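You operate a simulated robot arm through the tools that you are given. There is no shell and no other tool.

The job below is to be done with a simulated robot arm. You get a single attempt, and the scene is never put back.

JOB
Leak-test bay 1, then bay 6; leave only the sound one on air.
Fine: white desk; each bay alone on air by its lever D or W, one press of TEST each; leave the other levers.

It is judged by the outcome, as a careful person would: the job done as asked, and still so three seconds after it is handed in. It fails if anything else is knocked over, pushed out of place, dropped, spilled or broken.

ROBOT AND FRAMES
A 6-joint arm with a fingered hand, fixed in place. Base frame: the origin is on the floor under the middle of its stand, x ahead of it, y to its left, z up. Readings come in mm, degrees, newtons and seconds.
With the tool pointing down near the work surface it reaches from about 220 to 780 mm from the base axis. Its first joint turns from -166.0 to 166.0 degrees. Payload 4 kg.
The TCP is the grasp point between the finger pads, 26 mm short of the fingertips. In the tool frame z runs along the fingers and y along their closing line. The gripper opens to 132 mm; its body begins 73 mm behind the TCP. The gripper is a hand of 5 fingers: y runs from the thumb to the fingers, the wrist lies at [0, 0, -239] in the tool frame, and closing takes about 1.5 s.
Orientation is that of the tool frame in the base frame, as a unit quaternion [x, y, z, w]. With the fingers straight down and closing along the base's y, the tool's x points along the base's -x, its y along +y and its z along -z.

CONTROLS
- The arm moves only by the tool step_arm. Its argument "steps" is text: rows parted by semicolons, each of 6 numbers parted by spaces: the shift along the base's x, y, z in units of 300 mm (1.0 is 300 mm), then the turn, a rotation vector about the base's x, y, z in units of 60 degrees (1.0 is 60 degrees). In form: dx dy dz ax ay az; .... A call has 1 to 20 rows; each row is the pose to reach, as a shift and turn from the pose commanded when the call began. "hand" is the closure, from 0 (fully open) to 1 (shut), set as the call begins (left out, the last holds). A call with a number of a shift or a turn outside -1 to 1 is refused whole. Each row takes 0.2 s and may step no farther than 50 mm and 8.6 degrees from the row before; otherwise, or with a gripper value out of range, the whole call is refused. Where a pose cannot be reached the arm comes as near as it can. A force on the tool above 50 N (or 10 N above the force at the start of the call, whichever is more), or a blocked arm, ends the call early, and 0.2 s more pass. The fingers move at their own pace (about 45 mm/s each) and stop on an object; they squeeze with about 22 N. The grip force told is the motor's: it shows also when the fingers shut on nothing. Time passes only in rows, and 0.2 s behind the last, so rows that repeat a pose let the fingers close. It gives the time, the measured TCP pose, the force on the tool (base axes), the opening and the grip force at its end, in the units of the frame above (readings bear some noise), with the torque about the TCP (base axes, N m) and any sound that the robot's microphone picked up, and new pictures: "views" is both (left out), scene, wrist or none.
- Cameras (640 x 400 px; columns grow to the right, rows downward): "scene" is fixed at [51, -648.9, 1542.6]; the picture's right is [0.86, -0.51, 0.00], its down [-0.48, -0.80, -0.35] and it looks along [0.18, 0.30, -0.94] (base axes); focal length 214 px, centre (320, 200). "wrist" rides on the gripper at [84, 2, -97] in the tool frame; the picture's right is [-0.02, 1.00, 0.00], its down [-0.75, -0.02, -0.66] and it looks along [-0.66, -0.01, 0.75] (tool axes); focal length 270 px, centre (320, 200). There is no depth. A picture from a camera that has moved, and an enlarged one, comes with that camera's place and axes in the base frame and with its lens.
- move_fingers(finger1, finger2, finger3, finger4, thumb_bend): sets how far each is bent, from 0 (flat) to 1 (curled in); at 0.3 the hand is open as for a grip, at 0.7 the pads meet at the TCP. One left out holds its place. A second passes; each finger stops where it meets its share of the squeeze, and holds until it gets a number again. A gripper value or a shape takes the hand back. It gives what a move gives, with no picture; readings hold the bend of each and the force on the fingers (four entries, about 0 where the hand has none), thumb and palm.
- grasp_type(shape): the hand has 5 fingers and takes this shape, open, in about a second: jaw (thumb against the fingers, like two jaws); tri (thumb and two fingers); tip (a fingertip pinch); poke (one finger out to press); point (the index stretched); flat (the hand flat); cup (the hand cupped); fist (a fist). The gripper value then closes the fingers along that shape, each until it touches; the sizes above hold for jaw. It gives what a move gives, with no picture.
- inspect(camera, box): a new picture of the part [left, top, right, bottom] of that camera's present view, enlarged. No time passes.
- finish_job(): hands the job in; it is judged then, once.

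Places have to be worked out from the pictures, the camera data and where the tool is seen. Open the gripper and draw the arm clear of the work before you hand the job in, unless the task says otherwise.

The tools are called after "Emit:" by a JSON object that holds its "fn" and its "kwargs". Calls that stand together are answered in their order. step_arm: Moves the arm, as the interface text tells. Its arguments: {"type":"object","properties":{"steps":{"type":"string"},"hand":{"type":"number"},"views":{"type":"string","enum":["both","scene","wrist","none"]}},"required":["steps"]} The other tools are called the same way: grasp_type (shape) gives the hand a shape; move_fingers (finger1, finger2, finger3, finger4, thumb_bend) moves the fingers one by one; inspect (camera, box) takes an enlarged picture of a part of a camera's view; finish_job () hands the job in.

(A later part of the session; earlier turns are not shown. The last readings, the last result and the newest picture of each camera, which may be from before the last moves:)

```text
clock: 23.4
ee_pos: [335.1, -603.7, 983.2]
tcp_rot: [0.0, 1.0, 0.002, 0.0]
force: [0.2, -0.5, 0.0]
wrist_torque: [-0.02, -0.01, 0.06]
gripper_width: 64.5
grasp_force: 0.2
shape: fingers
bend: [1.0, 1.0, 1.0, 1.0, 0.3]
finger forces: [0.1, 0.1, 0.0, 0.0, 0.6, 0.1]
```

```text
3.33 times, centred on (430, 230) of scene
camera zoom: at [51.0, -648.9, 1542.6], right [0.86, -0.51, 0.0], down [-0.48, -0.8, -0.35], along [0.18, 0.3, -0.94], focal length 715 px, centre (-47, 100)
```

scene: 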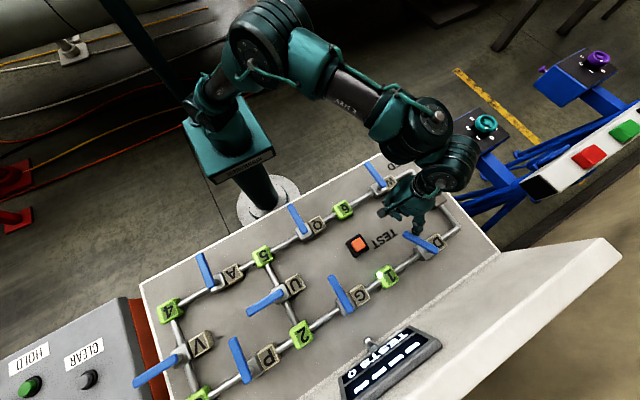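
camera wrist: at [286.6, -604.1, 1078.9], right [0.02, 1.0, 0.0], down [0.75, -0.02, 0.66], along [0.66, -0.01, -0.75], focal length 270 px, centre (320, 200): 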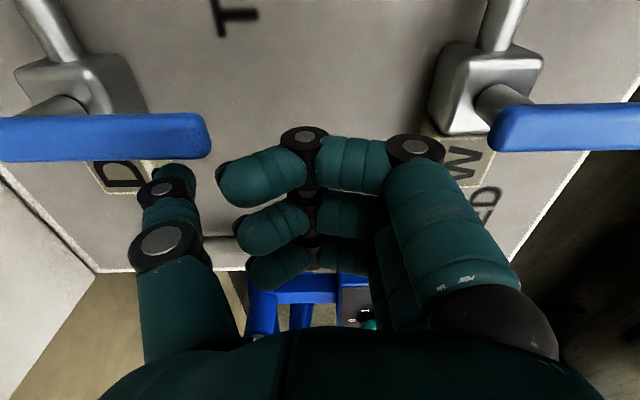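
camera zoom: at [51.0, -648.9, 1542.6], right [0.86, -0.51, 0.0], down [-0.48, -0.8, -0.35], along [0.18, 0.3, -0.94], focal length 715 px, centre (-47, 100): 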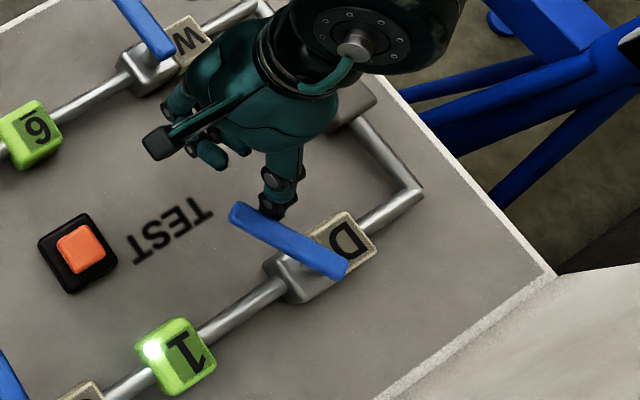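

The lever yields with almost no force, and bay 1's block lit up. I'll follow the arc toward -x until the lever lies along the pipe.

Emit:
{"fn": "step_arm", "kwargs": {"steps": "-0.03 -0.003 0 0 0 0; -0.06 -0.01 0 0 0 0; -0.09 -0.027 0 0 0 0; -0.113 -0.047 0 0 0 0; -0.13 -0.065 0 0 0 0; -0.143 -0.085 0 0 0 0; -0.155 -0.108 0 0 0 0; -0.163 -0.13 0 0 0 0", "views": "both"}}

Emit:
{"fn": "inspect", "kwargs": {"camera": "scene", "box": [370, 170, 490, 290]}}

```text
clock: 25.2
ee_pos: [287.6, -641.8, 983.2]
tcp_rot: [0.0, 1.0, 0.001, 0.001]
force: [0.6, 4.4, 1.0]
wrist_torque: [-0.02, -0.06, 0.13]
gripper_width: 63.1
grasp_force: 1.6
shape: fingers
bend: [1.0, 1.0, 1.0, 1.0, 0.31]
finger forces: [0.0, 0.0, 0.0, 0.0, 4.5, 0.0]
camera wrist: at [202.6, -642.8, 1080.2], right [0.02, 1.0, 0.0], down [0.75, -0.02, 0.66], along [0.66, -0.01, -0.75], focal length 270 px, centre (320, 200)
```

scene: 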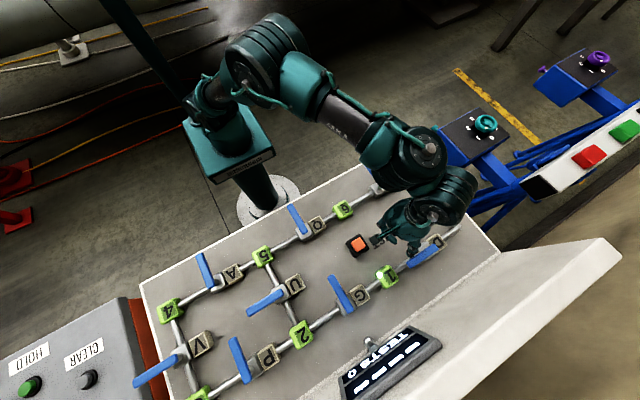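
wrist: 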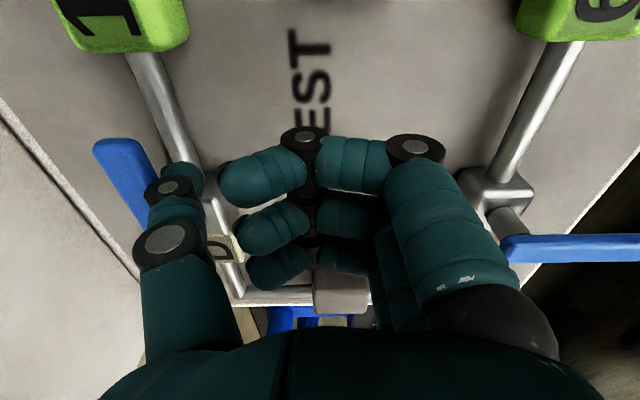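

```text
3.33 times, centred on (430, 230) of scene
camera zoom: at [51.0, -648.9, 1542.6], right [0.86, -0.51, 0.0], down [-0.48, -0.8, -0.35], along [0.18, 0.3, -0.94], focal length 715 px, centre (-47, 100)
```

zoom: 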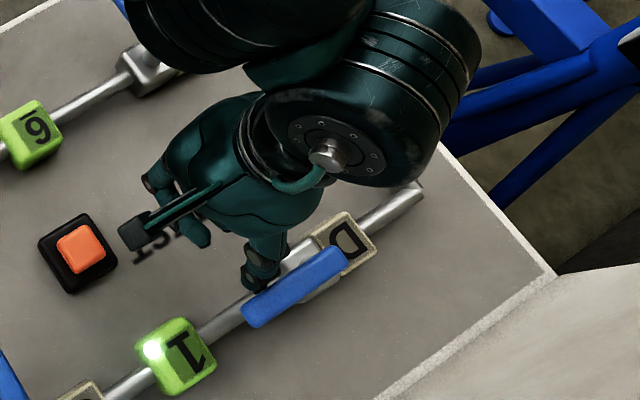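

The lever is nearly in line with the pipe and the thumb feels 4.5 N. I'll nudge about 4 mm more to seat it at its stop, then back away and look.

Emit:
{"fn": "step_arm", "kwargs": {"steps": "0 -0.007 0 0 0 0; 0 -0.014 0 0 0 0", "views": "none"}}

Emit:
{"fn": "step_arm", "kwargs": {"steps": "0 0.05 0 0 0 0; 0 0.09 0.06 0 0 0; -0.05 0.12 0.12 0 0 0; -0.12 0.15 0.16 0 0 0; -0.12 0.15 0.16 0 0 0", "views": "both"}}

Emit:
{"fn": "inspect", "kwargs": {"camera": "scene", "box": [370, 200, 490, 310]}}

```text
clock: 25.8
ee_pos: [287.9, -647.3, 983.5]
tcp_rot: [0.001, 1.0, 0.002, 0.0]
force: [-1.5, 8.0, 1.6]
wrist_torque: [0.03, 0.0, -0.01]
gripper_width: 62.1
grasp_force: 3.7
shape: fingers
bend: [1.0, 1.0, 1.0, 1.0, 0.32]
finger forces: [0.0, 0.0, 0.0, 0.0, 7.5, 0.0]
```

```text
clock: 27.0
ee_pos: [251.8, -603.5, 1030.3]
tcp_rot: [0.001, 1.0, 0.001, 0.0]
force: [-0.4, 0.0, 0.4]
wrist_torque: [0.02, -0.02, -0.01]
gripper_width: 64.6
grasp_force: 0.0
shape: fingers
bend: [1.0, 1.0, 1.0, 1.0, 0.3]
finger forces: [0.1, 0.0, 0.1, 0.0, 0.1, 0.1]
camera wrist: at [165.7, -602.7, 1127.9], right [0.02, 1.0, 0.0], down [0.75, -0.02, 0.66], along [0.66, -0.01, -0.75], focal length 270 px, centre (320, 200)
```

scene: 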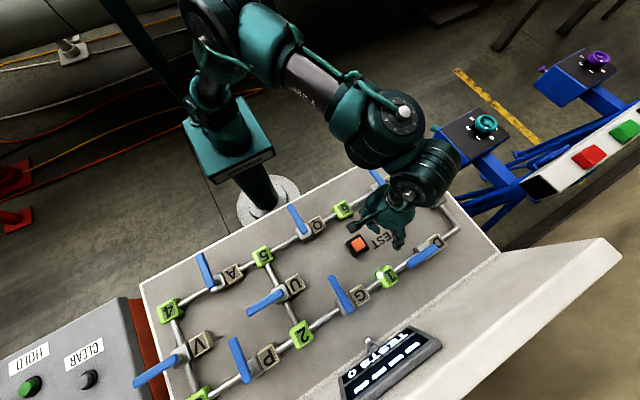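
wrist: 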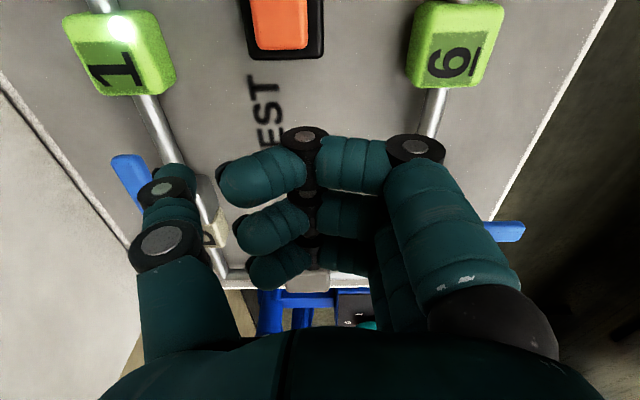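

```text
3.64 times, centred on (430, 255) of scene
camera zoom: at [51.0, -648.9, 1542.6], right [0.86, -0.51, 0.0], down [-0.48, -0.8, -0.35], along [0.18, 0.3, -0.94], focal length 780 px, centre (-80, 0)
```

zoom: 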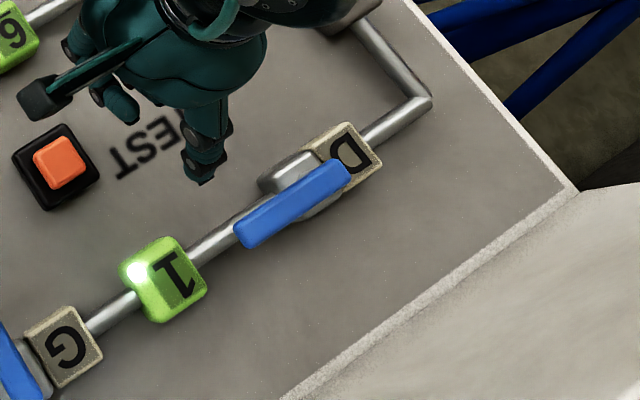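

Lever D is in line with its pipe, only bay 1 is lit, and W is still crosswise. I'll carry the thumb over the TEST button and hover there to check alignment.

Emit:
{"fn": "step_arm", "kwargs": {"steps": "-0.1 0.09 0 0 0 0; -0.21 0.195 0 0 0 0; -0.21 0.195 -0.07 0 0 0; -0.21 0.195 -0.13 0 0 0; -0.21 0.195 -0.13 0 0 0", "views": "both"}}

Emit:
{"fn": "inspect", "kwargs": {"camera": "scene", "box": [310, 190, 410, 280]}}

Emit:
{"fn": "inspect", "kwargs": {"camera": "wrist", "box": [80, 60, 320, 260]}}

```text
clock: 28.2
ee_pos: [186.8, -544.3, 989.5]
tcp_rot: [0.0, 1.0, 0.001, 0.001]
force: [-0.5, -0.4, -0.3]
wrist_torque: [-0.01, 0.02, -0.03]
gripper_width: 64.4
grasp_force: 0.1
shape: fingers
bend: [1.0, 1.0, 1.0, 1.0, 0.3]
finger forces: [0.0, 0.1, 0.1, 0.0, 0.1, 0.0]
camera wrist: at [102.0, -544.6, 1087.3], right [0.02, 1.0, 0.0], down [0.75, -0.02, 0.66], along [0.66, -0.01, -0.75], focal length 270 px, centre (320, 200)
```

scene: 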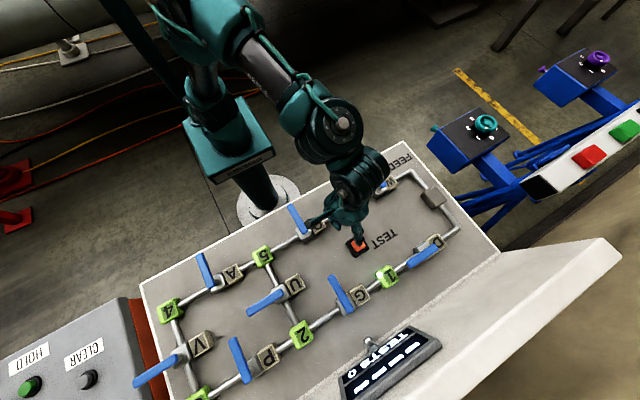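
wrist: 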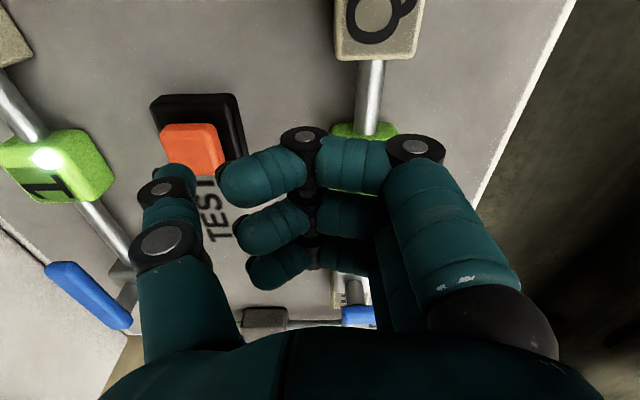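

```text
4.44 times, centred on (360, 235) of scene
camera zoom: at [51.0, -648.9, 1542.6], right [0.86, -0.51, 0.0], down [-0.48, -0.8, -0.35], along [0.18, 0.3, -0.94], focal length 953 px, centre (142, 44)
```

zoom: 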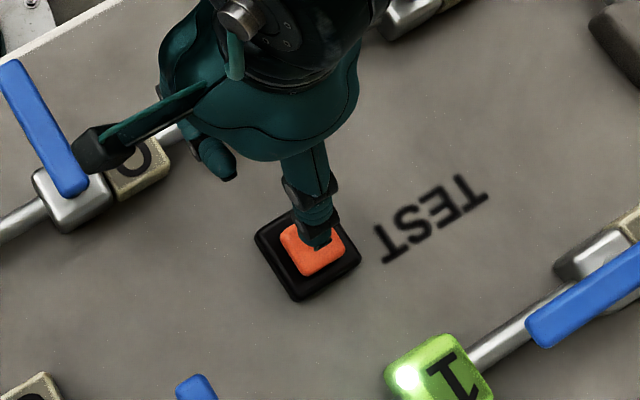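

```text
2.00 times, centred on (200, 160) of wrist
camera zoom: at [102.0, -544.6, 1087.3], right [0.02, 1.0, 0.0], down [0.75, -0.02, 0.66], along [0.66, -0.01, -0.75], focal length 541 px, centre (560, 280)
```

zoom: 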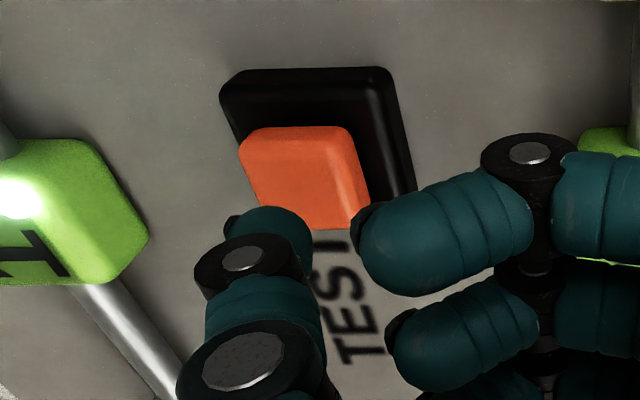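

The thumb tip is centred over the orange button, about 28 mm above it. I'll press straight down once, in small steps, watching the force.

Emit:
{"fn": "step_arm", "kwargs": {"steps": "0 0 -0.03 0 0 0; 0 0 -0.06 0 0 0; 0 0 -0.075 0 0 0; 0 0 -0.085 0 0 0; 0 0 -0.095 0 0 0", "views": "scene"}}

Emit:
{"fn": "inspect", "kwargs": {"camera": "scene", "box": [320, 310, 460, 400]}}

Emit:
{"fn": "inspect", "kwargs": {"camera": "scene", "box": [310, 190, 410, 280]}}

```text
clock: 29.4
ee_pos: [187.3, -544.2, 962.0]
tcp_rot: [0.001, 1.0, 0.001, 0.001]
force: [0.4, 0.6, 4.0]
wrist_torque: [-0.23, -0.01, 0.05]
gripper_width: 64.9
grasp_force: 2.1
shape: fingers
bend: [1.0, 1.0, 1.0, 1.0, 0.3]
finger forces: [0.1, 0.0, 0.0, 0.0, 3.4, 0.0]
heard: click
```

scene: 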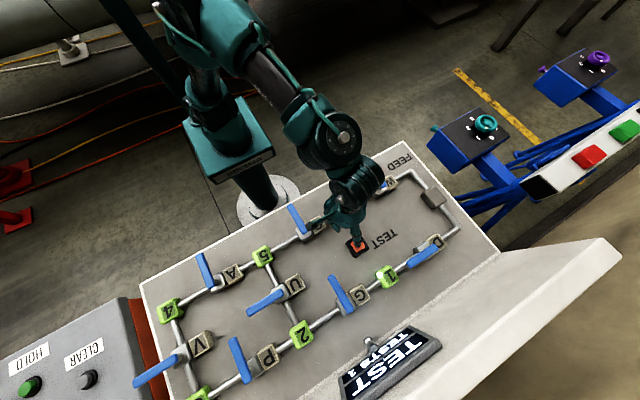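

```text
4.44 times, centred on (390, 355) of scene
camera zoom: at [51.0, -648.9, 1542.6], right [0.86, -0.51, 0.0], down [-0.48, -0.8, -0.35], along [0.18, 0.3, -0.94], focal length 953 px, centre (9, -489)
```

zoom: 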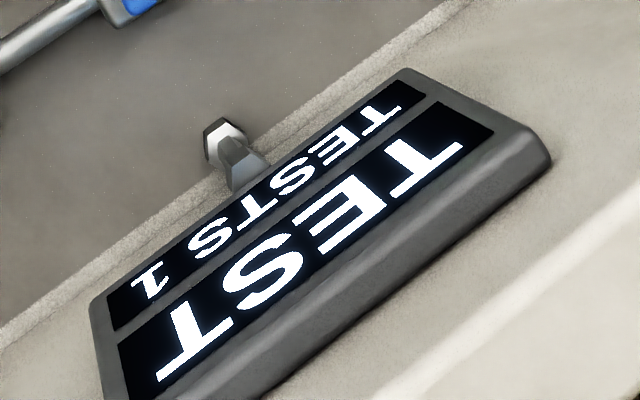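

```text
4.44 times, centred on (360, 235) of scene
camera zoom: at [51.0, -648.9, 1542.6], right [0.86, -0.51, 0.0], down [-0.48, -0.8, -0.35], along [0.18, 0.3, -0.94], focal length 953 px, centre (142, 44)
```

zoom: 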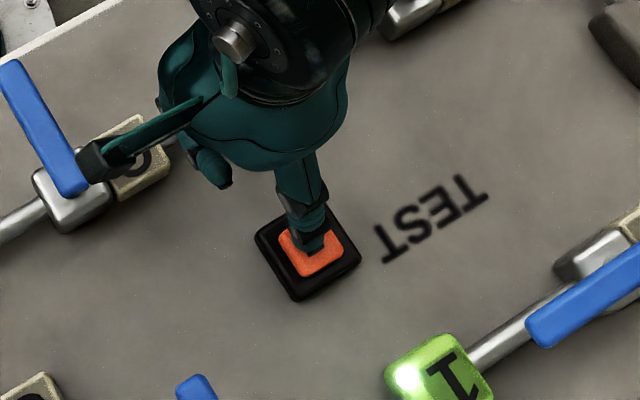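

A click was heard and the display shows TESTS 1 with "TEST" running. I'll lift straight off and wait for the result.

Emit:
{"fn": "step_arm", "kwargs": {"steps": "0 0 0.06 0 0 0; 0 0 0.12 0 0 0; 0 0 0.12 0 0 0; 0 0 0.12 0 0 0", "views": "none"}}

Emit:
{"fn": "inspect", "kwargs": {"camera": "scene", "box": [320, 310, 460, 400]}}

Emit:
{"fn": "step_arm", "kwargs": {"steps": "0 0 0 0 0 0; 0 0 0 0 0 0; 0 0 0 0 0 0; 0 0 0 0 0 0; 0 0 0 0 0 0", "views": "none"}}

Emit:
{"fn": "inspect", "kwargs": {"camera": "scene", "box": [320, 310, 460, 400]}}

```text
clock: 30.4
ee_pos: [188.2, -546.9, 998.3]
tcp_rot: [0.001, 1.0, 0.001, 0.0]
force: [0.3, -0.1, -0.1]
wrist_torque: [-0.01, -0.03, 0.02]
gripper_width: 64.9
grasp_force: 0.1
shape: fingers
bend: [1.0, 1.0, 1.0, 1.0, 0.3]
finger forces: [0.0, 0.1, 0.1, 0.0, 0.1, 0.0]
```

```text
4.44 times, centred on (390, 355) of scene
camera zoom: at [51.0, -648.9, 1542.6], right [0.86, -0.51, 0.0], down [-0.48, -0.8, -0.35], along [0.18, 0.3, -0.94], focal length 953 px, centre (9, -489)
```

zoom: 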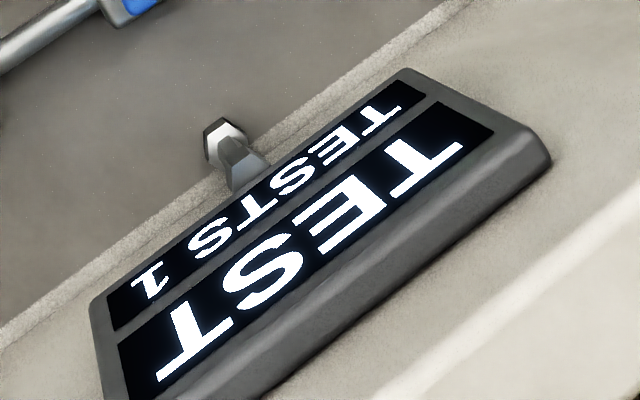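

```text
clock: 31.6
ee_pos: [187.5, -545.6, 1000.1]
tcp_rot: [0.001, 1.0, 0.002, 0.001]
force: [-0.7, 0.4, -0.3]
wrist_torque: [-0.03, 0.01, -0.02]
gripper_width: 65.0
grasp_force: 0.0
shape: fingers
bend: [1.0, 1.0, 1.0, 1.0, 0.3]
finger forces: [0.1, 0.0, 0.0, 0.1, 0.1, 0.0]
```

```text
4.44 times, centred on (390, 355) of scene
camera zoom: at [51.0, -648.9, 1542.6], right [0.86, -0.51, 0.0], down [-0.48, -0.8, -0.35], along [0.18, 0.3, -0.94], focal length 953 px, centre (9, -489)
```

zoom: 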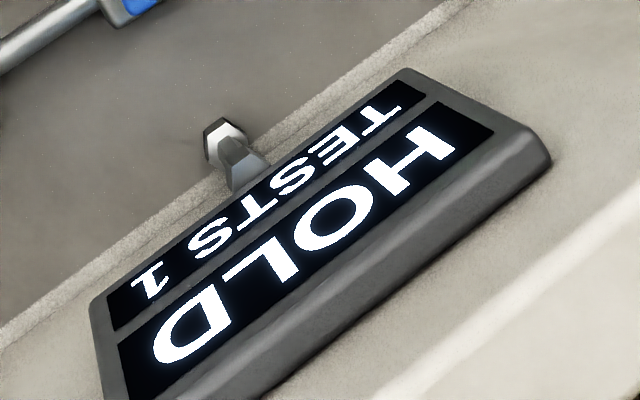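

The display now reads HOLD. That may be the result or just a stage of the test, so I'll wait longer before touching anything.

Emit:
{"fn": "step_arm", "kwargs": {"steps": "0 0 0 0 0 0; 0 0 0 0 0 0; 0 0 0 0 0 0; 0 0 0 0 0 0; 0 0 0 0 0 0; 0 0 0 0 0 0; 0 0 0 0 0 0; 0 0 0 0 0 0; 0 0 0 0 0 0; 0 0 0 0 0 0", "views": "none"}}

Emit:
{"fn": "inspect", "kwargs": {"camera": "scene", "box": [320, 310, 460, 400]}}

Emit:
{"fn": "step_arm", "kwargs": {"steps": "0 0 0 0 0 0; 0 0 0 0 0 0; 0 0 0 0 0 0; 0 0 0 0 0 0; 0 0 0 0 0 0; 0 0 0 0 0 0; 0 0 0 0 0 0; 0 0 0 0 0 0; 0 0 0 0 0 0; 0 0 0 0 0 0; 0 0 0 0 0 0; 0 0 0 0 0 0; 0 0 0 0 0 0; 0 0 0 0 0 0; 0 0 0 0 0 0", "views": "scene"}}

Emit:
{"fn": "inspect", "kwargs": {"camera": "scene", "box": [320, 310, 460, 400]}}

Emit:
{"fn": "inspect", "kwargs": {"camera": "scene", "box": [0, 280, 220, 400]}}

```text
clock: 33.8
ee_pos: [188.0, -545.1, 999.2]
tcp_rot: [0.0, 1.0, 0.002, 0.0]
force: [0.1, 0.3, 0.2]
wrist_torque: [0.03, 0.0, -0.02]
gripper_width: 65.0
grasp_force: 0.1
shape: fingers
bend: [1.0, 1.0, 1.0, 1.0, 0.3]
finger forces: [0.1, 0.1, 0.0, 0.0, 0.0, 0.1]
```

```text
4.44 times, centred on (390, 355) of scene
camera zoom: at [51.0, -648.9, 1542.6], right [0.86, -0.51, 0.0], down [-0.48, -0.8, -0.35], along [0.18, 0.3, -0.94], focal length 953 px, centre (9, -489)
```

zoom: 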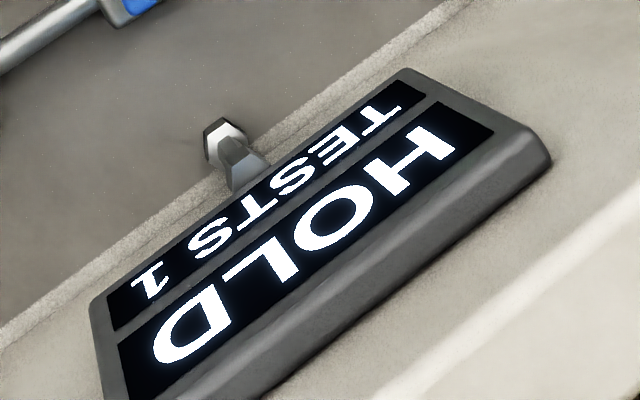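

```text
clock: 37.0
ee_pos: [187.3, -546.5, 998.7]
tcp_rot: [0.001, 1.0, 0.002, 0.0]
force: [-1.0, -1.0, 0.5]
wrist_torque: [-0.02, -0.01, 0.0]
gripper_width: 64.8
grasp_force: 0.0
shape: fingers
bend: [1.0, 1.0, 1.0, 1.0, 0.3]
finger forces: [0.0, 0.0, 0.0, 0.0, 0.0, 0.1]
```

scene: 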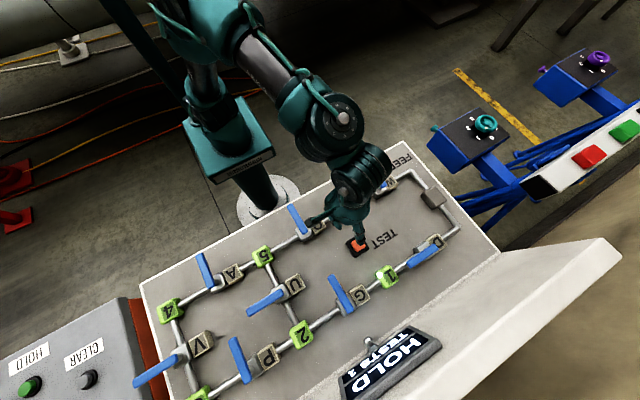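

```text
4.44 times, centred on (390, 355) of scene
camera zoom: at [51.0, -648.9, 1542.6], right [0.86, -0.51, 0.0], down [-0.48, -0.8, -0.35], along [0.18, 0.3, -0.94], focal length 953 px, centre (9, -489)
```

zoom: 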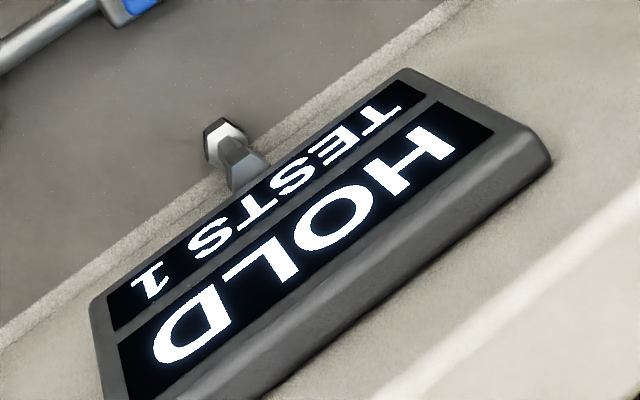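

```text
2.91 times, centred on (110, 340) of scene
camera zoom: at [51.0, -648.9, 1542.6], right [0.86, -0.51, 0.0], down [-0.48, -0.8, -0.35], along [0.18, 0.3, -0.94], focal length 624 px, centre (931, -207)
```

zoom: 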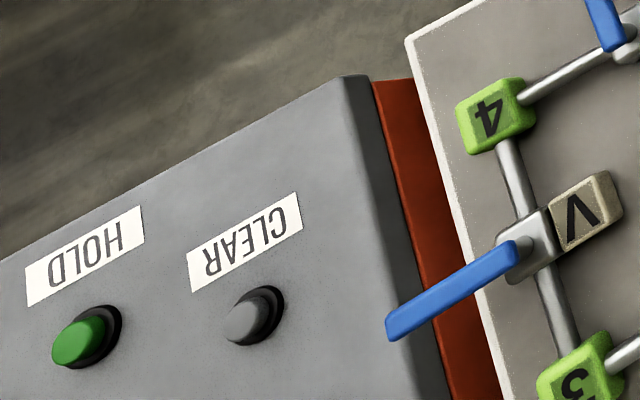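

HOLD stays steady with TESTS 1, so bay 1 holds pressure. Now I shut D again by lifting and carrying the thumb to the far (-y) side of the lever, which lies from pivot (340,-736) toward -x.

Emit:
{"fn": "step_arm", "kwargs": {"steps": "0 0 0.1 0 0 0; 0.08 -0.1 0.11 0 0 0; 0.16 -0.2 0.11 0 0 0; 0.24 -0.3 0.11 0 0 0; 0.3 -0.4 0.11 0 0 0; 0.328 -0.475 0.11 0 0 0; 0.328 -0.475 0.11 0 0 0", "views": "both"}}

Emit:
{"fn": "inspect", "kwargs": {"camera": "scene", "box": [370, 200, 490, 310]}}

Emit:
{"fn": "inspect", "kwargs": {"camera": "wrist", "box": [80, 60, 320, 260]}}

```text
clock: 38.6
ee_pos: [284.2, -686.9, 1032.9]
tcp_rot: [0.002, 1.0, 0.001, 0.0]
force: [0.2, -0.5, 0.5]
wrist_torque: [0.01, 0.03, 0.01]
gripper_width: 65.3
grasp_force: 0.1
shape: fingers
bend: [1.0, 1.0, 1.0, 1.0, 0.3]
finger forces: [0.0, 0.0, 0.0, 0.0, 0.0, 0.0]
camera wrist: at [200.0, -687.0, 1129.3], right [0.02, 1.0, 0.0], down [0.75, -0.02, 0.66], along [0.66, -0.01, -0.75], focal length 270 px, centre (320, 200)
```

scene: 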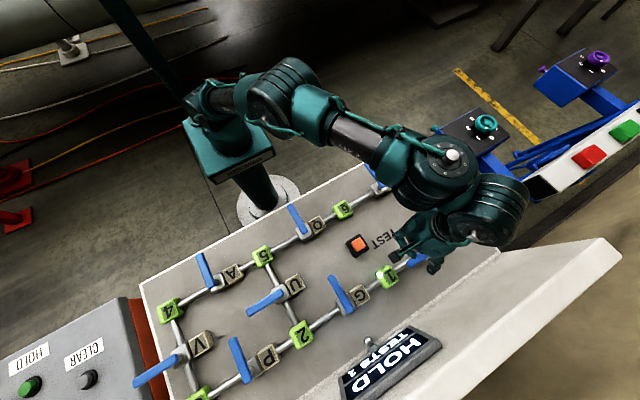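
wrist: 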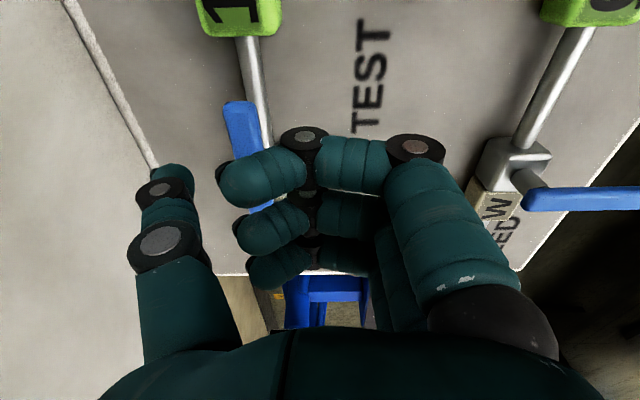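

```text
3.64 times, centred on (430, 255) of scene
camera zoom: at [51.0, -648.9, 1542.6], right [0.86, -0.51, 0.0], down [-0.48, -0.8, -0.35], along [0.18, 0.3, -0.94], focal length 780 px, centre (-80, 0)
```

zoom: 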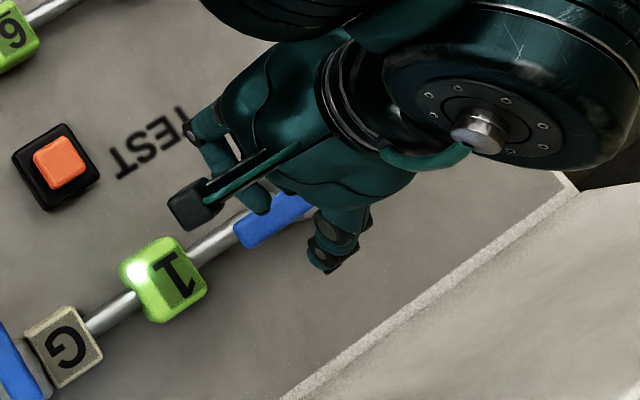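

```text
2.00 times, centred on (200, 160) of wrist
camera zoom: at [200.0, -687.0, 1129.3], right [0.02, 1.0, 0.0], down [0.75, -0.02, 0.66], along [0.66, -0.01, -0.75], focal length 541 px, centre (560, 280)
```

zoom: 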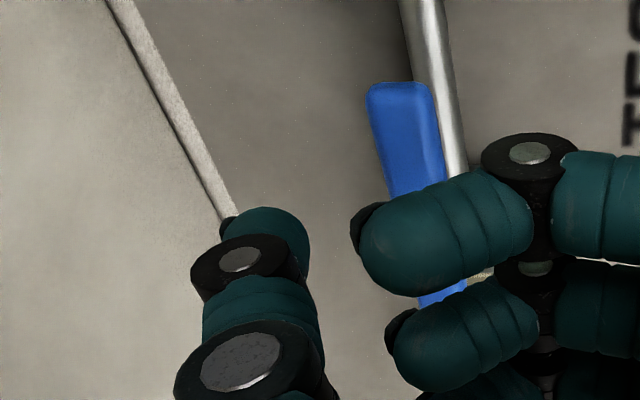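

The lever tip is measured at (262,-736), and the thumb at (284,-766) is clear on its far side. I'll lower 50 mm there.

Emit:
{"fn": "step_arm", "kwargs": {"steps": "0 0 -0.05 0 0 0; 0 0 -0.1 0 0 0; 0 0 -0.14 0 0 0; 0 0 -0.165 0 0 0; 0 0 -0.165 0 0 0", "views": "both"}}

Emit:
{"fn": "inspect", "kwargs": {"camera": "wrist", "box": [80, 60, 320, 260]}}

```text
clock: 39.8
ee_pos: [285.8, -688.2, 982.8]
tcp_rot: [0.0, 1.0, 0.001, 0.001]
force: [0.2, -0.6, -0.6]
wrist_torque: [-0.01, -0.02, -0.01]
gripper_width: 65.0
grasp_force: 0.0
shape: fingers
bend: [1.0, 1.0, 1.0, 1.0, 0.3]
finger forces: [0.0, 0.0, 0.1, 0.0, 0.0, 0.0]
camera wrist: at [201.4, -687.0, 1079.6], right [0.02, 1.0, 0.0], down [0.75, -0.02, 0.66], along [0.66, -0.01, -0.75], focal length 270 px, centre (320, 200)
```

scene: 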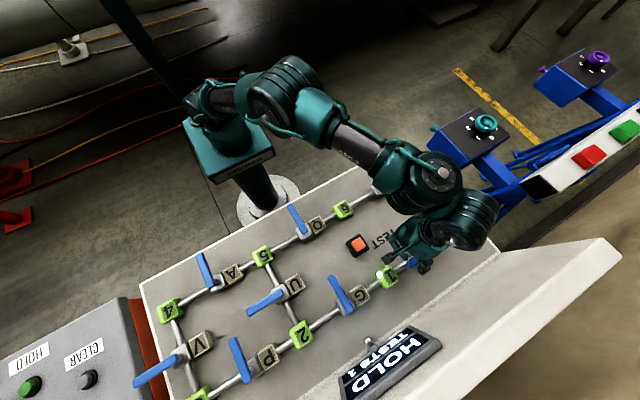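
wrist: 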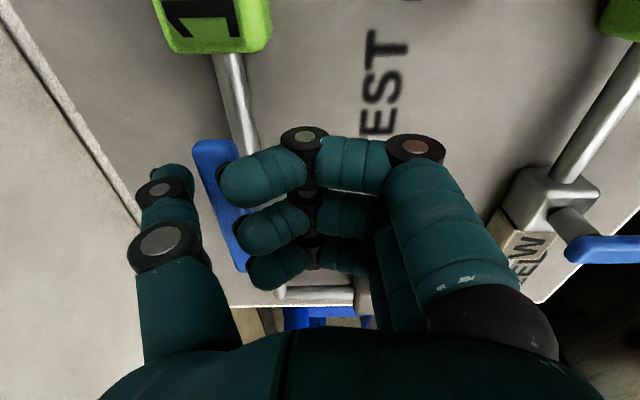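

```text
2.00 times, centred on (200, 160) of wrist
camera zoom: at [201.4, -687.0, 1079.6], right [0.02, 1.0, 0.0], down [0.75, -0.02, 0.66], along [0.66, -0.01, -0.75], focal length 541 px, centre (560, 280)
```

zoom: 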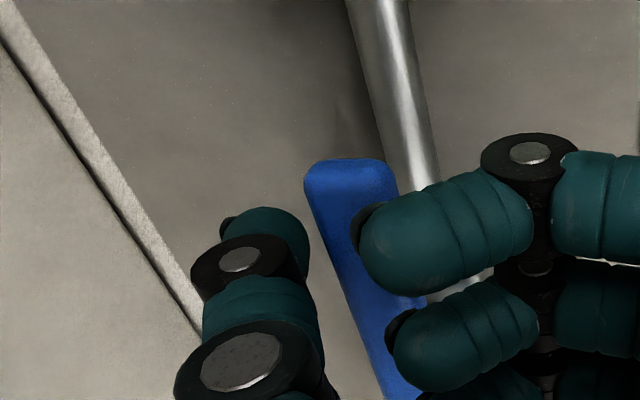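

The thumb is beside the lever on its far side. I'll sweep it along the arc to bring D back crosswise against its shut stop.

Emit:
{"fn": "step_arm", "kwargs": {"steps": "0 0.025 0 0 0 0; 0 0.05 0 0 0 0; -0.004 0.083 0 0 0 0; -0.006 0.115 0 0 0 0; 0.001 0.147 0 0 0 0; 0.01 0.177 0 0 0 0; 0.027 0.205 0 0 0 0; 0.047 0.231 0 0 0 0; 0.066 0.247 0 0 0 0; 0.085 0.261 0 0 0 0; 0.108 0.272 0 0 0 0; 0.126 0.28 0 0 0 0; 0.132 0.28 0 0 0 0", "views": "both"}}

Emit:
{"fn": "inspect", "kwargs": {"camera": "scene", "box": [370, 200, 490, 310]}}

```text
clock: 42.6
ee_pos: [326.0, -603.9, 982.4]
tcp_rot: [0.003, 1.0, 0.002, -0.001]
force: [-6.8, -1.7, -0.1]
wrist_torque: [0.02, 0.1, -0.51]
gripper_width: 65.1
grasp_force: 4.1
shape: fingers
bend: [1.0, 1.0, 1.0, 1.0, 0.3]
finger forces: [0.0, 0.0, 0.0, 0.0, 7.1, 0.0]
camera wrist: at [240.0, -602.7, 1079.8], right [0.03, 1.0, 0.0], down [0.75, -0.02, 0.66], along [0.66, -0.01, -0.75], focal length 270 px, centre (320, 200)
```

scene: 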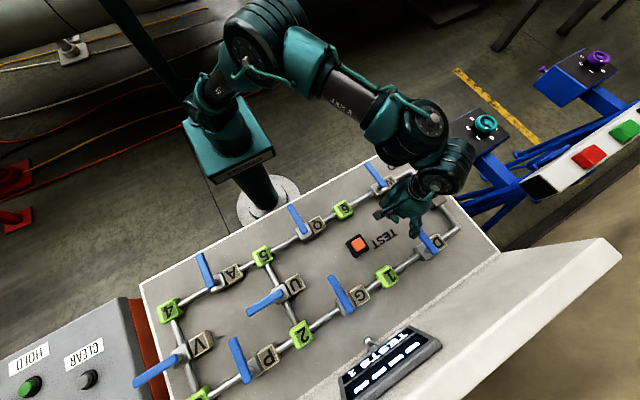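
wrist: 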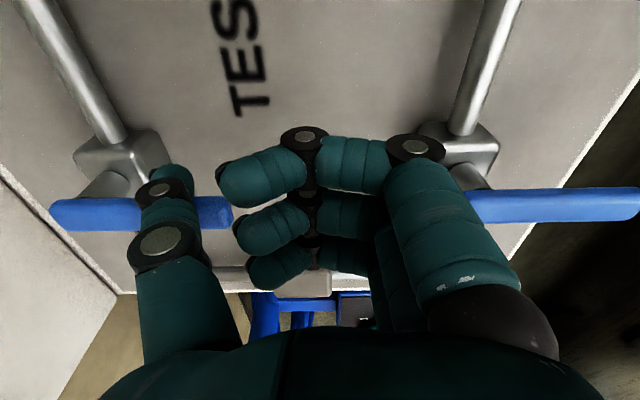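

```text
3.64 times, centred on (430, 255) of scene
camera zoom: at [51.0, -648.9, 1542.6], right [0.86, -0.51, 0.0], down [-0.48, -0.8, -0.35], along [0.18, 0.3, -0.94], focal length 780 px, centre (-80, 0)
```

zoom: 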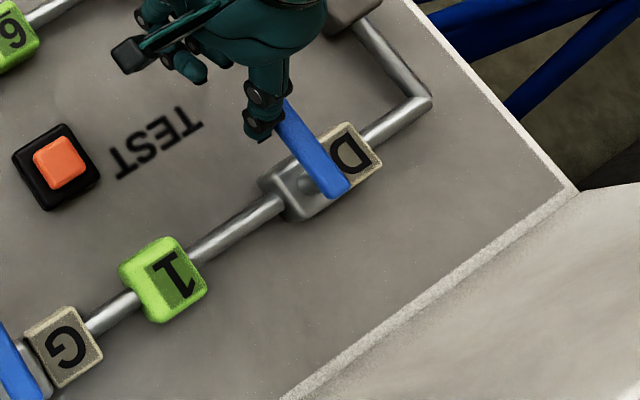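

D is shut again and bay 1's light is off. Next I back away, lift, and carry the thumb to the +x side of lever W, which has its pivot near (341,-517) and its tip near y=-431.

Emit:
{"fn": "step_arm", "kwargs": {"steps": "-0.05 0 0 0 0 0; -0.05 0 0.1 0 0 0; -0.05 0.02 0.2 0 0 0; 0 0.16 0.2 0 0 0; 0.05 0.3 0.2 0 0 0; 0.1 0.44 0.2 0 0 0; 0.13 0.58 0.2 0 0 0; 0.155 0.73 0.2 0 0 0; 0.155 0.73 0.2 0 0 0", "views": "both"}}

Emit:
{"fn": "inspect", "kwargs": {"camera": "scene", "box": [320, 130, 470, 240]}}

Emit:
{"fn": "inspect", "kwargs": {"camera": "wrist", "box": [60, 40, 320, 240]}}

```text
clock: 44.6
ee_pos: [373.2, -384.0, 1038.6]
tcp_rot: [0.001, 1.0, 0.001, 0.0]
force: [-0.4, -0.3, 1.0]
wrist_torque: [-0.01, 0.0, 0.01]
gripper_width: 64.9
grasp_force: 0.0
shape: fingers
bend: [1.0, 1.0, 1.0, 1.0, 0.3]
finger forces: [0.0, 0.0, 0.0, 0.1, 0.0, 0.0]
camera wrist: at [287.1, -382.7, 1135.2], right [0.02, 1.0, 0.0], down [0.75, -0.02, 0.66], along [0.66, -0.01, -0.75], focal length 270 px, centre (320, 200)
```

scene: 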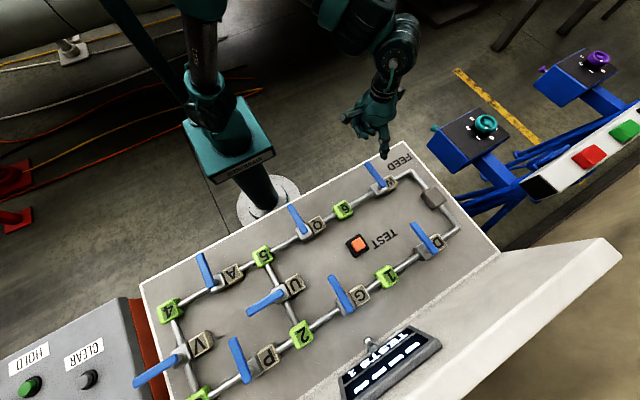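
wrist: 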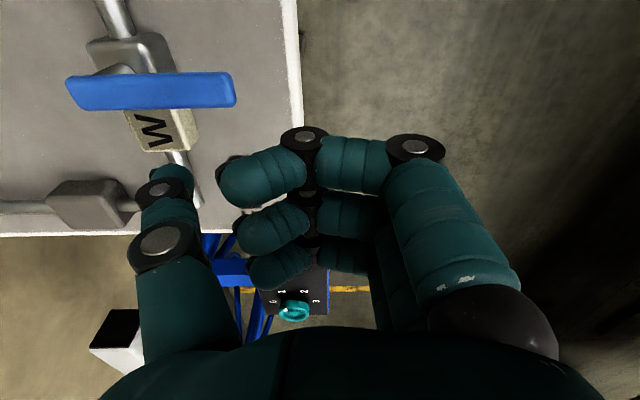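

```text
3.64 times, centred on (395, 185) of scene
camera zoom: at [51.0, -648.9, 1542.6], right [0.86, -0.51, 0.0], down [-0.48, -0.8, -0.35], along [0.18, 0.3, -0.94], focal length 780 px, centre (47, 254)
```

zoom: 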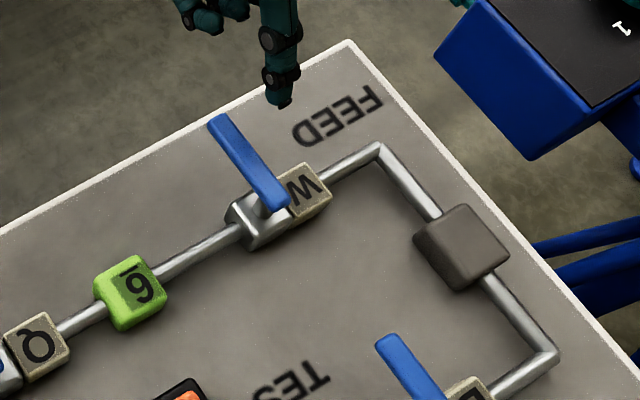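

```text
2.00 times, centred on (190, 140) of wrist
camera zoom: at [287.1, -382.7, 1135.2], right [0.02, 1.0, 0.0], down [0.75, -0.02, 0.66], along [0.66, -0.01, -0.75], focal length 541 px, centre (580, 320)
```

zoom: 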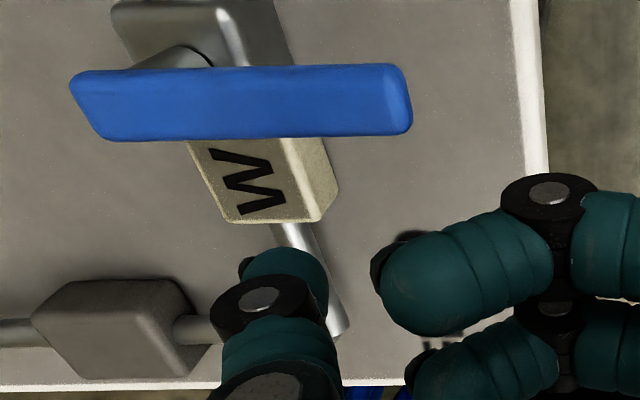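

Lever W spans y=-534 to -436 at x≈342, and the thumb tip is at about (373,-463), on its +x side. I'll lower 55 mm and then push in -x along the arc, starting gently.

Emit:
{"fn": "step_arm", "kwargs": {"steps": "0 0 -0.05 0 0 0; 0 0 -0.1 0 0 0; 0 0 -0.15 0 0 0; 0 0 -0.185 0 0 0; 0 0 -0.185 0 0 0", "views": "wrist"}}

Emit:
{"fn": "step_arm", "kwargs": {"steps": "-0.03 0 0 0 0 0; -0.055 0 0 0 0 0; -0.08 0 0 0 0 0; -0.1 0 0 0 0 0; -0.12 0 0 0 0 0", "views": "both"}}

Emit:
{"fn": "inspect", "kwargs": {"camera": "scene", "box": [320, 130, 470, 240]}}

```text
clock: 45.8
ee_pos: [373.2, -384.3, 986.3]
tcp_rot: [0.001, 1.0, 0.001, 0.0]
force: [-0.3, -0.8, -0.7]
wrist_torque: [-0.01, 0.0, 0.0]
gripper_width: 64.9
grasp_force: 0.2
shape: fingers
bend: [1.0, 1.0, 1.0, 1.0, 0.3]
finger forces: [0.1, 0.0, 0.1, 0.0, 0.0, 0.0]
camera wrist: at [288.2, -383.4, 1082.8], right [0.02, 1.0, 0.0], down [0.75, -0.02, 0.66], along [0.66, -0.01, -0.75], focal length 270 px, centre (320, 200)
```

wrist: 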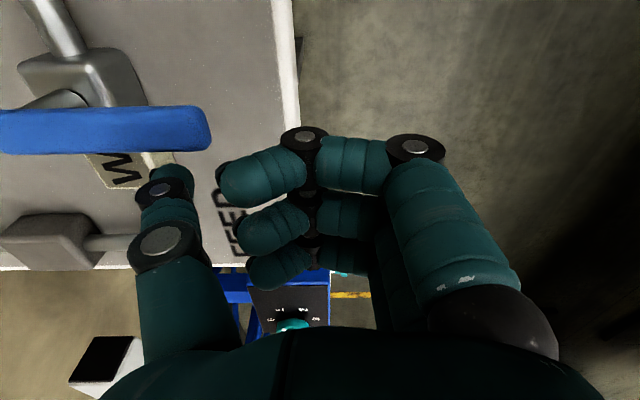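

```text
clock: 47.0
ee_pos: [335.8, -383.3, 986.9]
tcp_rot: [0.002, 1.0, 0.0, 0.0]
force: [-0.4, -0.2, -0.5]
wrist_torque: [-0.02, 0.0, 0.02]
gripper_width: 64.5
grasp_force: 0.4
shape: fingers
bend: [1.0, 1.0, 1.0, 1.0, 0.3]
finger forces: [0.0, 0.1, 0.1, 0.0, 0.4, 0.1]
camera wrist: at [251.3, -382.5, 1083.7], right [0.02, 1.0, 0.0], down [0.75, -0.02, 0.66], along [0.66, -0.01, -0.75], focal length 270 px, centre (320, 200)
```

scene: 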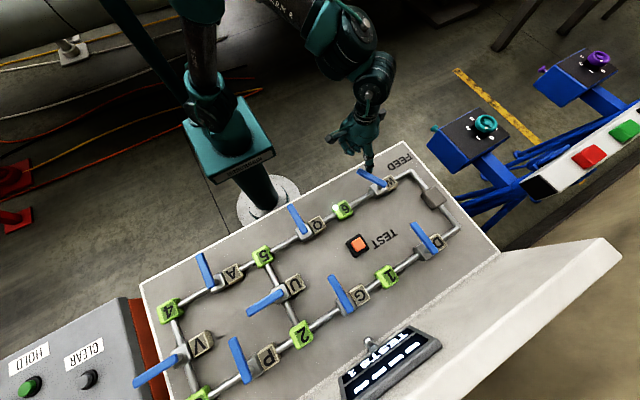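
wrist: 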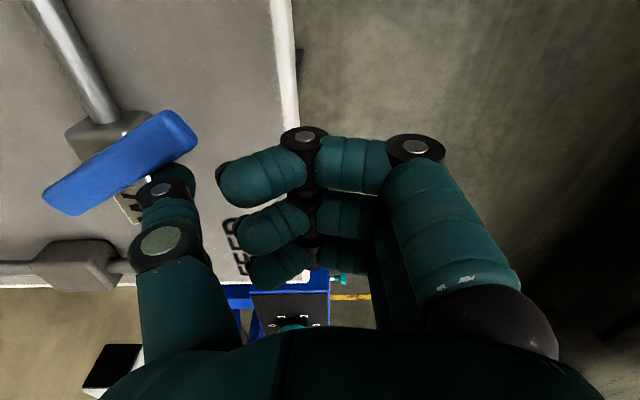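

```text
3.64 times, centred on (395, 185) of scene
camera zoom: at [51.0, -648.9, 1542.6], right [0.86, -0.51, 0.0], down [-0.48, -0.8, -0.35], along [0.18, 0.3, -0.94], focal length 780 px, centre (47, 254)
```

zoom: 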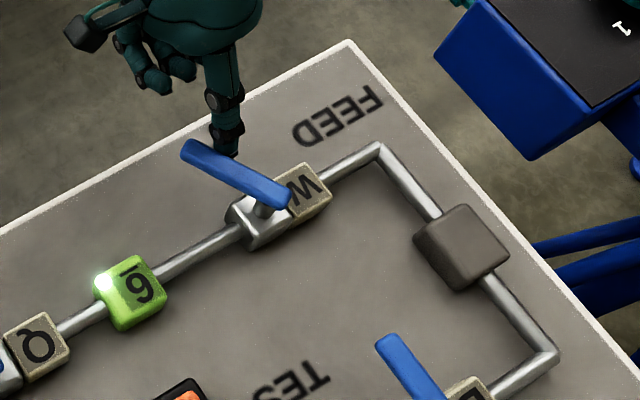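

W turns the same way and bay 6 is lit. I'll follow the same arc as before to bring W in line with the pipe and seat it.

Emit:
{"fn": "step_arm", "kwargs": {"steps": "-0.03 -0.003 0 0 0 0; -0.06 -0.01 0 0 0 0; -0.09 -0.027 0 0 0 0; -0.113 -0.047 0 0 0 0; -0.13 -0.065 0 0 0 0; -0.143 -0.085 0 0 0 0; -0.155 -0.108 0 0 0 0; -0.163 -0.13 0 0 0 0; -0.163 -0.144 0 0 0 0", "views": "scene"}}

Emit:
{"fn": "inspect", "kwargs": {"camera": "scene", "box": [320, 130, 470, 240]}}

```text
clock: 49.0
ee_pos: [286.2, -425.6, 987.8]
tcp_rot: [0.001, 1.0, 0.002, 0.0]
force: [0.2, 8.1, 2.7]
wrist_torque: [-0.05, 0.01, 0.04]
gripper_width: 62.0
grasp_force: 4.2
shape: fingers
bend: [1.0, 1.0, 1.0, 1.0, 0.32]
finger forces: [0.0, 0.1, 0.0, 0.0, 7.7, 0.0]
```

scene: 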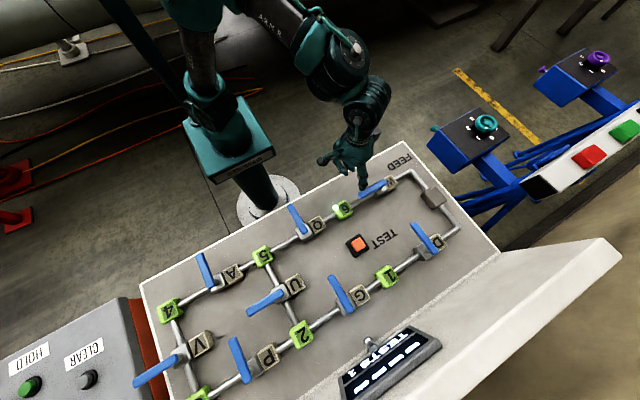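

```text
3.64 times, centred on (395, 185) of scene
camera zoom: at [51.0, -648.9, 1542.6], right [0.86, -0.51, 0.0], down [-0.48, -0.8, -0.35], along [0.18, 0.3, -0.94], focal length 780 px, centre (47, 254)
```

zoom: 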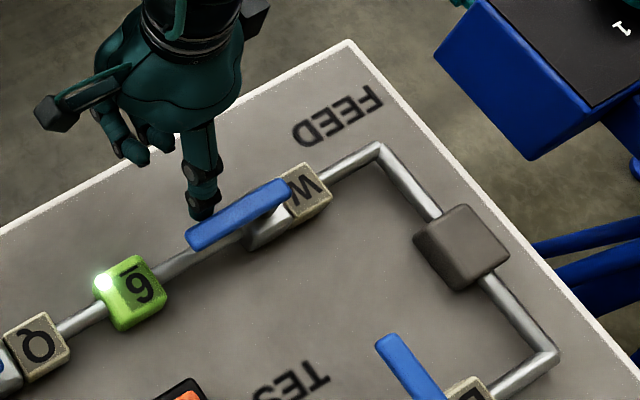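

W is fully in line, only bay 6 is lit, and D is crosswise. I'll back away, lift and carry the thumb over TEST again.

Emit:
{"fn": "step_arm", "kwargs": {"steps": "0 0.05 0 0 0 0; 0 0.06 0.1 0 0 0; -0.02 0.05 0.2 0 0 0; -0.11 -0.06 0.2 0 0 0; -0.19 -0.17 0.2 0 0 0; -0.27 -0.28 0.2 0 0 0; -0.331 -0.396 0.2 0 0 0; -0.331 -0.396 0.1 0 0 0; -0.331 -0.396 0.015 0 0 0; -0.331 -0.396 0.015 0 0 0", "views": "both"}}

Emit:
{"fn": "inspect", "kwargs": {"camera": "scene", "box": [310, 190, 410, 280]}}

Emit:
{"fn": "inspect", "kwargs": {"camera": "scene", "box": [320, 310, 460, 400]}}

```text
clock: 51.2
ee_pos: [188.0, -546.9, 991.0]
tcp_rot: [0.001, 1.0, 0.002, 0.0]
force: [0.0, -0.1, 0.3]
wrist_torque: [0.0, -0.02, 0.02]
gripper_width: 64.6
grasp_force: 0.1
shape: fingers
bend: [1.0, 1.0, 1.0, 1.0, 0.3]
finger forces: [0.0, 0.0, 0.0, 0.1, 0.0, 0.0]
camera wrist: at [103.9, -545.3, 1088.0], right [0.02, 1.0, 0.0], down [0.75, -0.02, 0.66], along [0.66, -0.01, -0.75], focal length 270 px, centre (320, 200)
```

scene: 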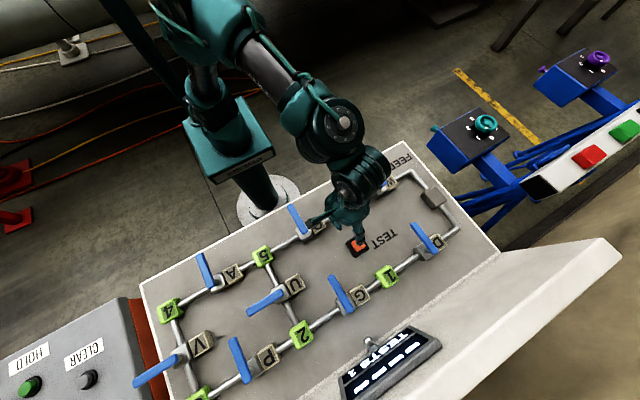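
wrist: 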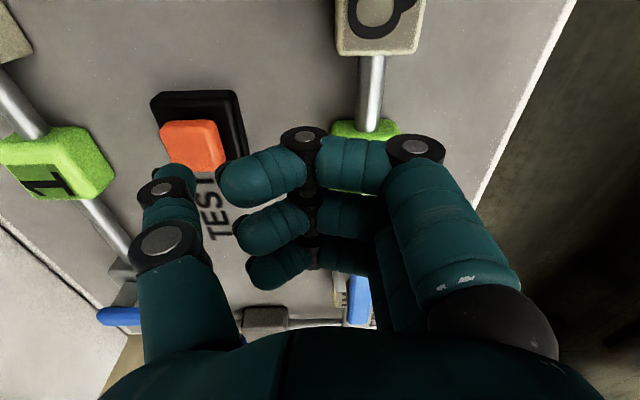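

```text
4.44 times, centred on (360, 235) of scene
camera zoom: at [51.0, -648.9, 1542.6], right [0.86, -0.51, 0.0], down [-0.48, -0.8, -0.35], along [0.18, 0.3, -0.94], focal length 953 px, centre (142, 44)
```

zoom: 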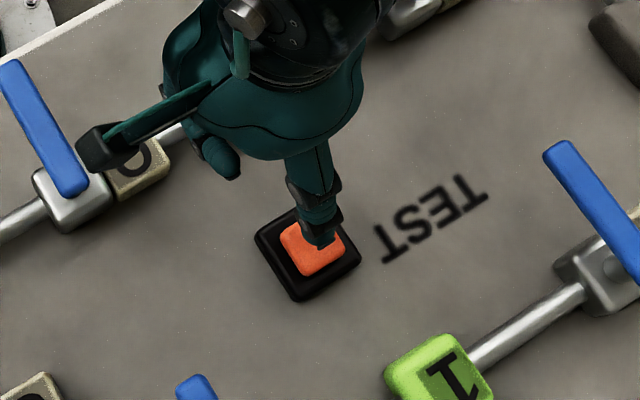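

```text
4.44 times, centred on (390, 355) of scene
camera zoom: at [51.0, -648.9, 1542.6], right [0.86, -0.51, 0.0], down [-0.48, -0.8, -0.35], along [0.18, 0.3, -0.94], focal length 953 px, centre (9, -489)
```

zoom: 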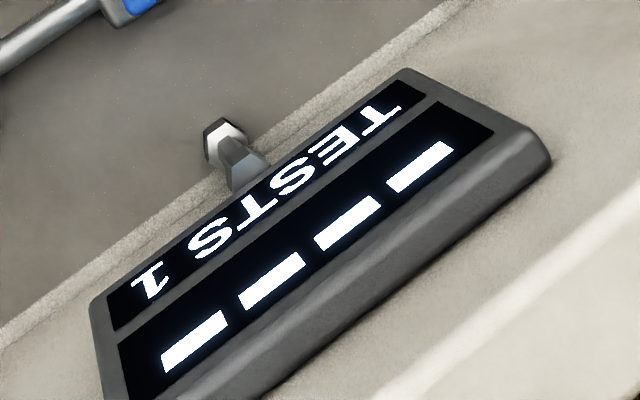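

The thumb is centred over TEST, the display is reset to dashes with TESTS 1, and only W is open. I'll press once exactly as before.

Emit:
{"fn": "step_arm", "kwargs": {"steps": "0 0 -0.03 0 0 0; 0 0 -0.06 0 0 0; 0 0 -0.075 0 0 0; 0 0 -0.085 0 0 0; 0 0 -0.095 0 0 0", "views": "none"}}

Emit:
{"fn": "inspect", "kwargs": {"camera": "scene", "box": [320, 310, 460, 400]}}

```text
clock: 52.4
ee_pos: [188.1, -546.4, 963.0]
tcp_rot: [0.001, 1.0, 0.0, 0.0]
force: [-0.1, 0.6, 3.5]
wrist_torque: [-0.2, 0.02, 0.0]
gripper_width: 65.1
grasp_force: 1.7
shape: fingers
bend: [1.0, 1.0, 1.0, 1.0, 0.3]
finger forces: [0.0, 0.0, 0.0, 0.0, 3.4, 0.0]
heard: click
```

```text
4.44 times, centred on (390, 355) of scene
camera zoom: at [51.0, -648.9, 1542.6], right [0.86, -0.51, 0.0], down [-0.48, -0.8, -0.35], along [0.18, 0.3, -0.94], focal length 953 px, centre (9, -489)
```

zoom: 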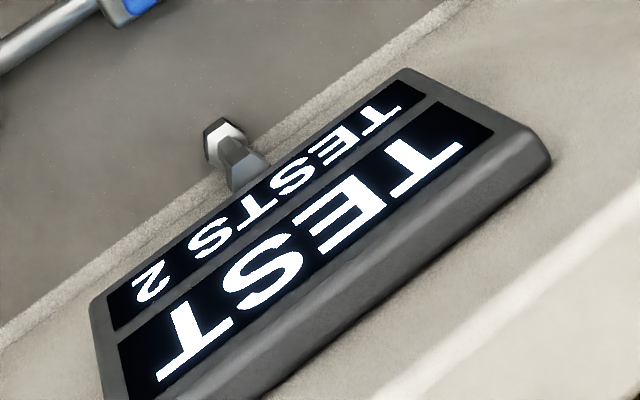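

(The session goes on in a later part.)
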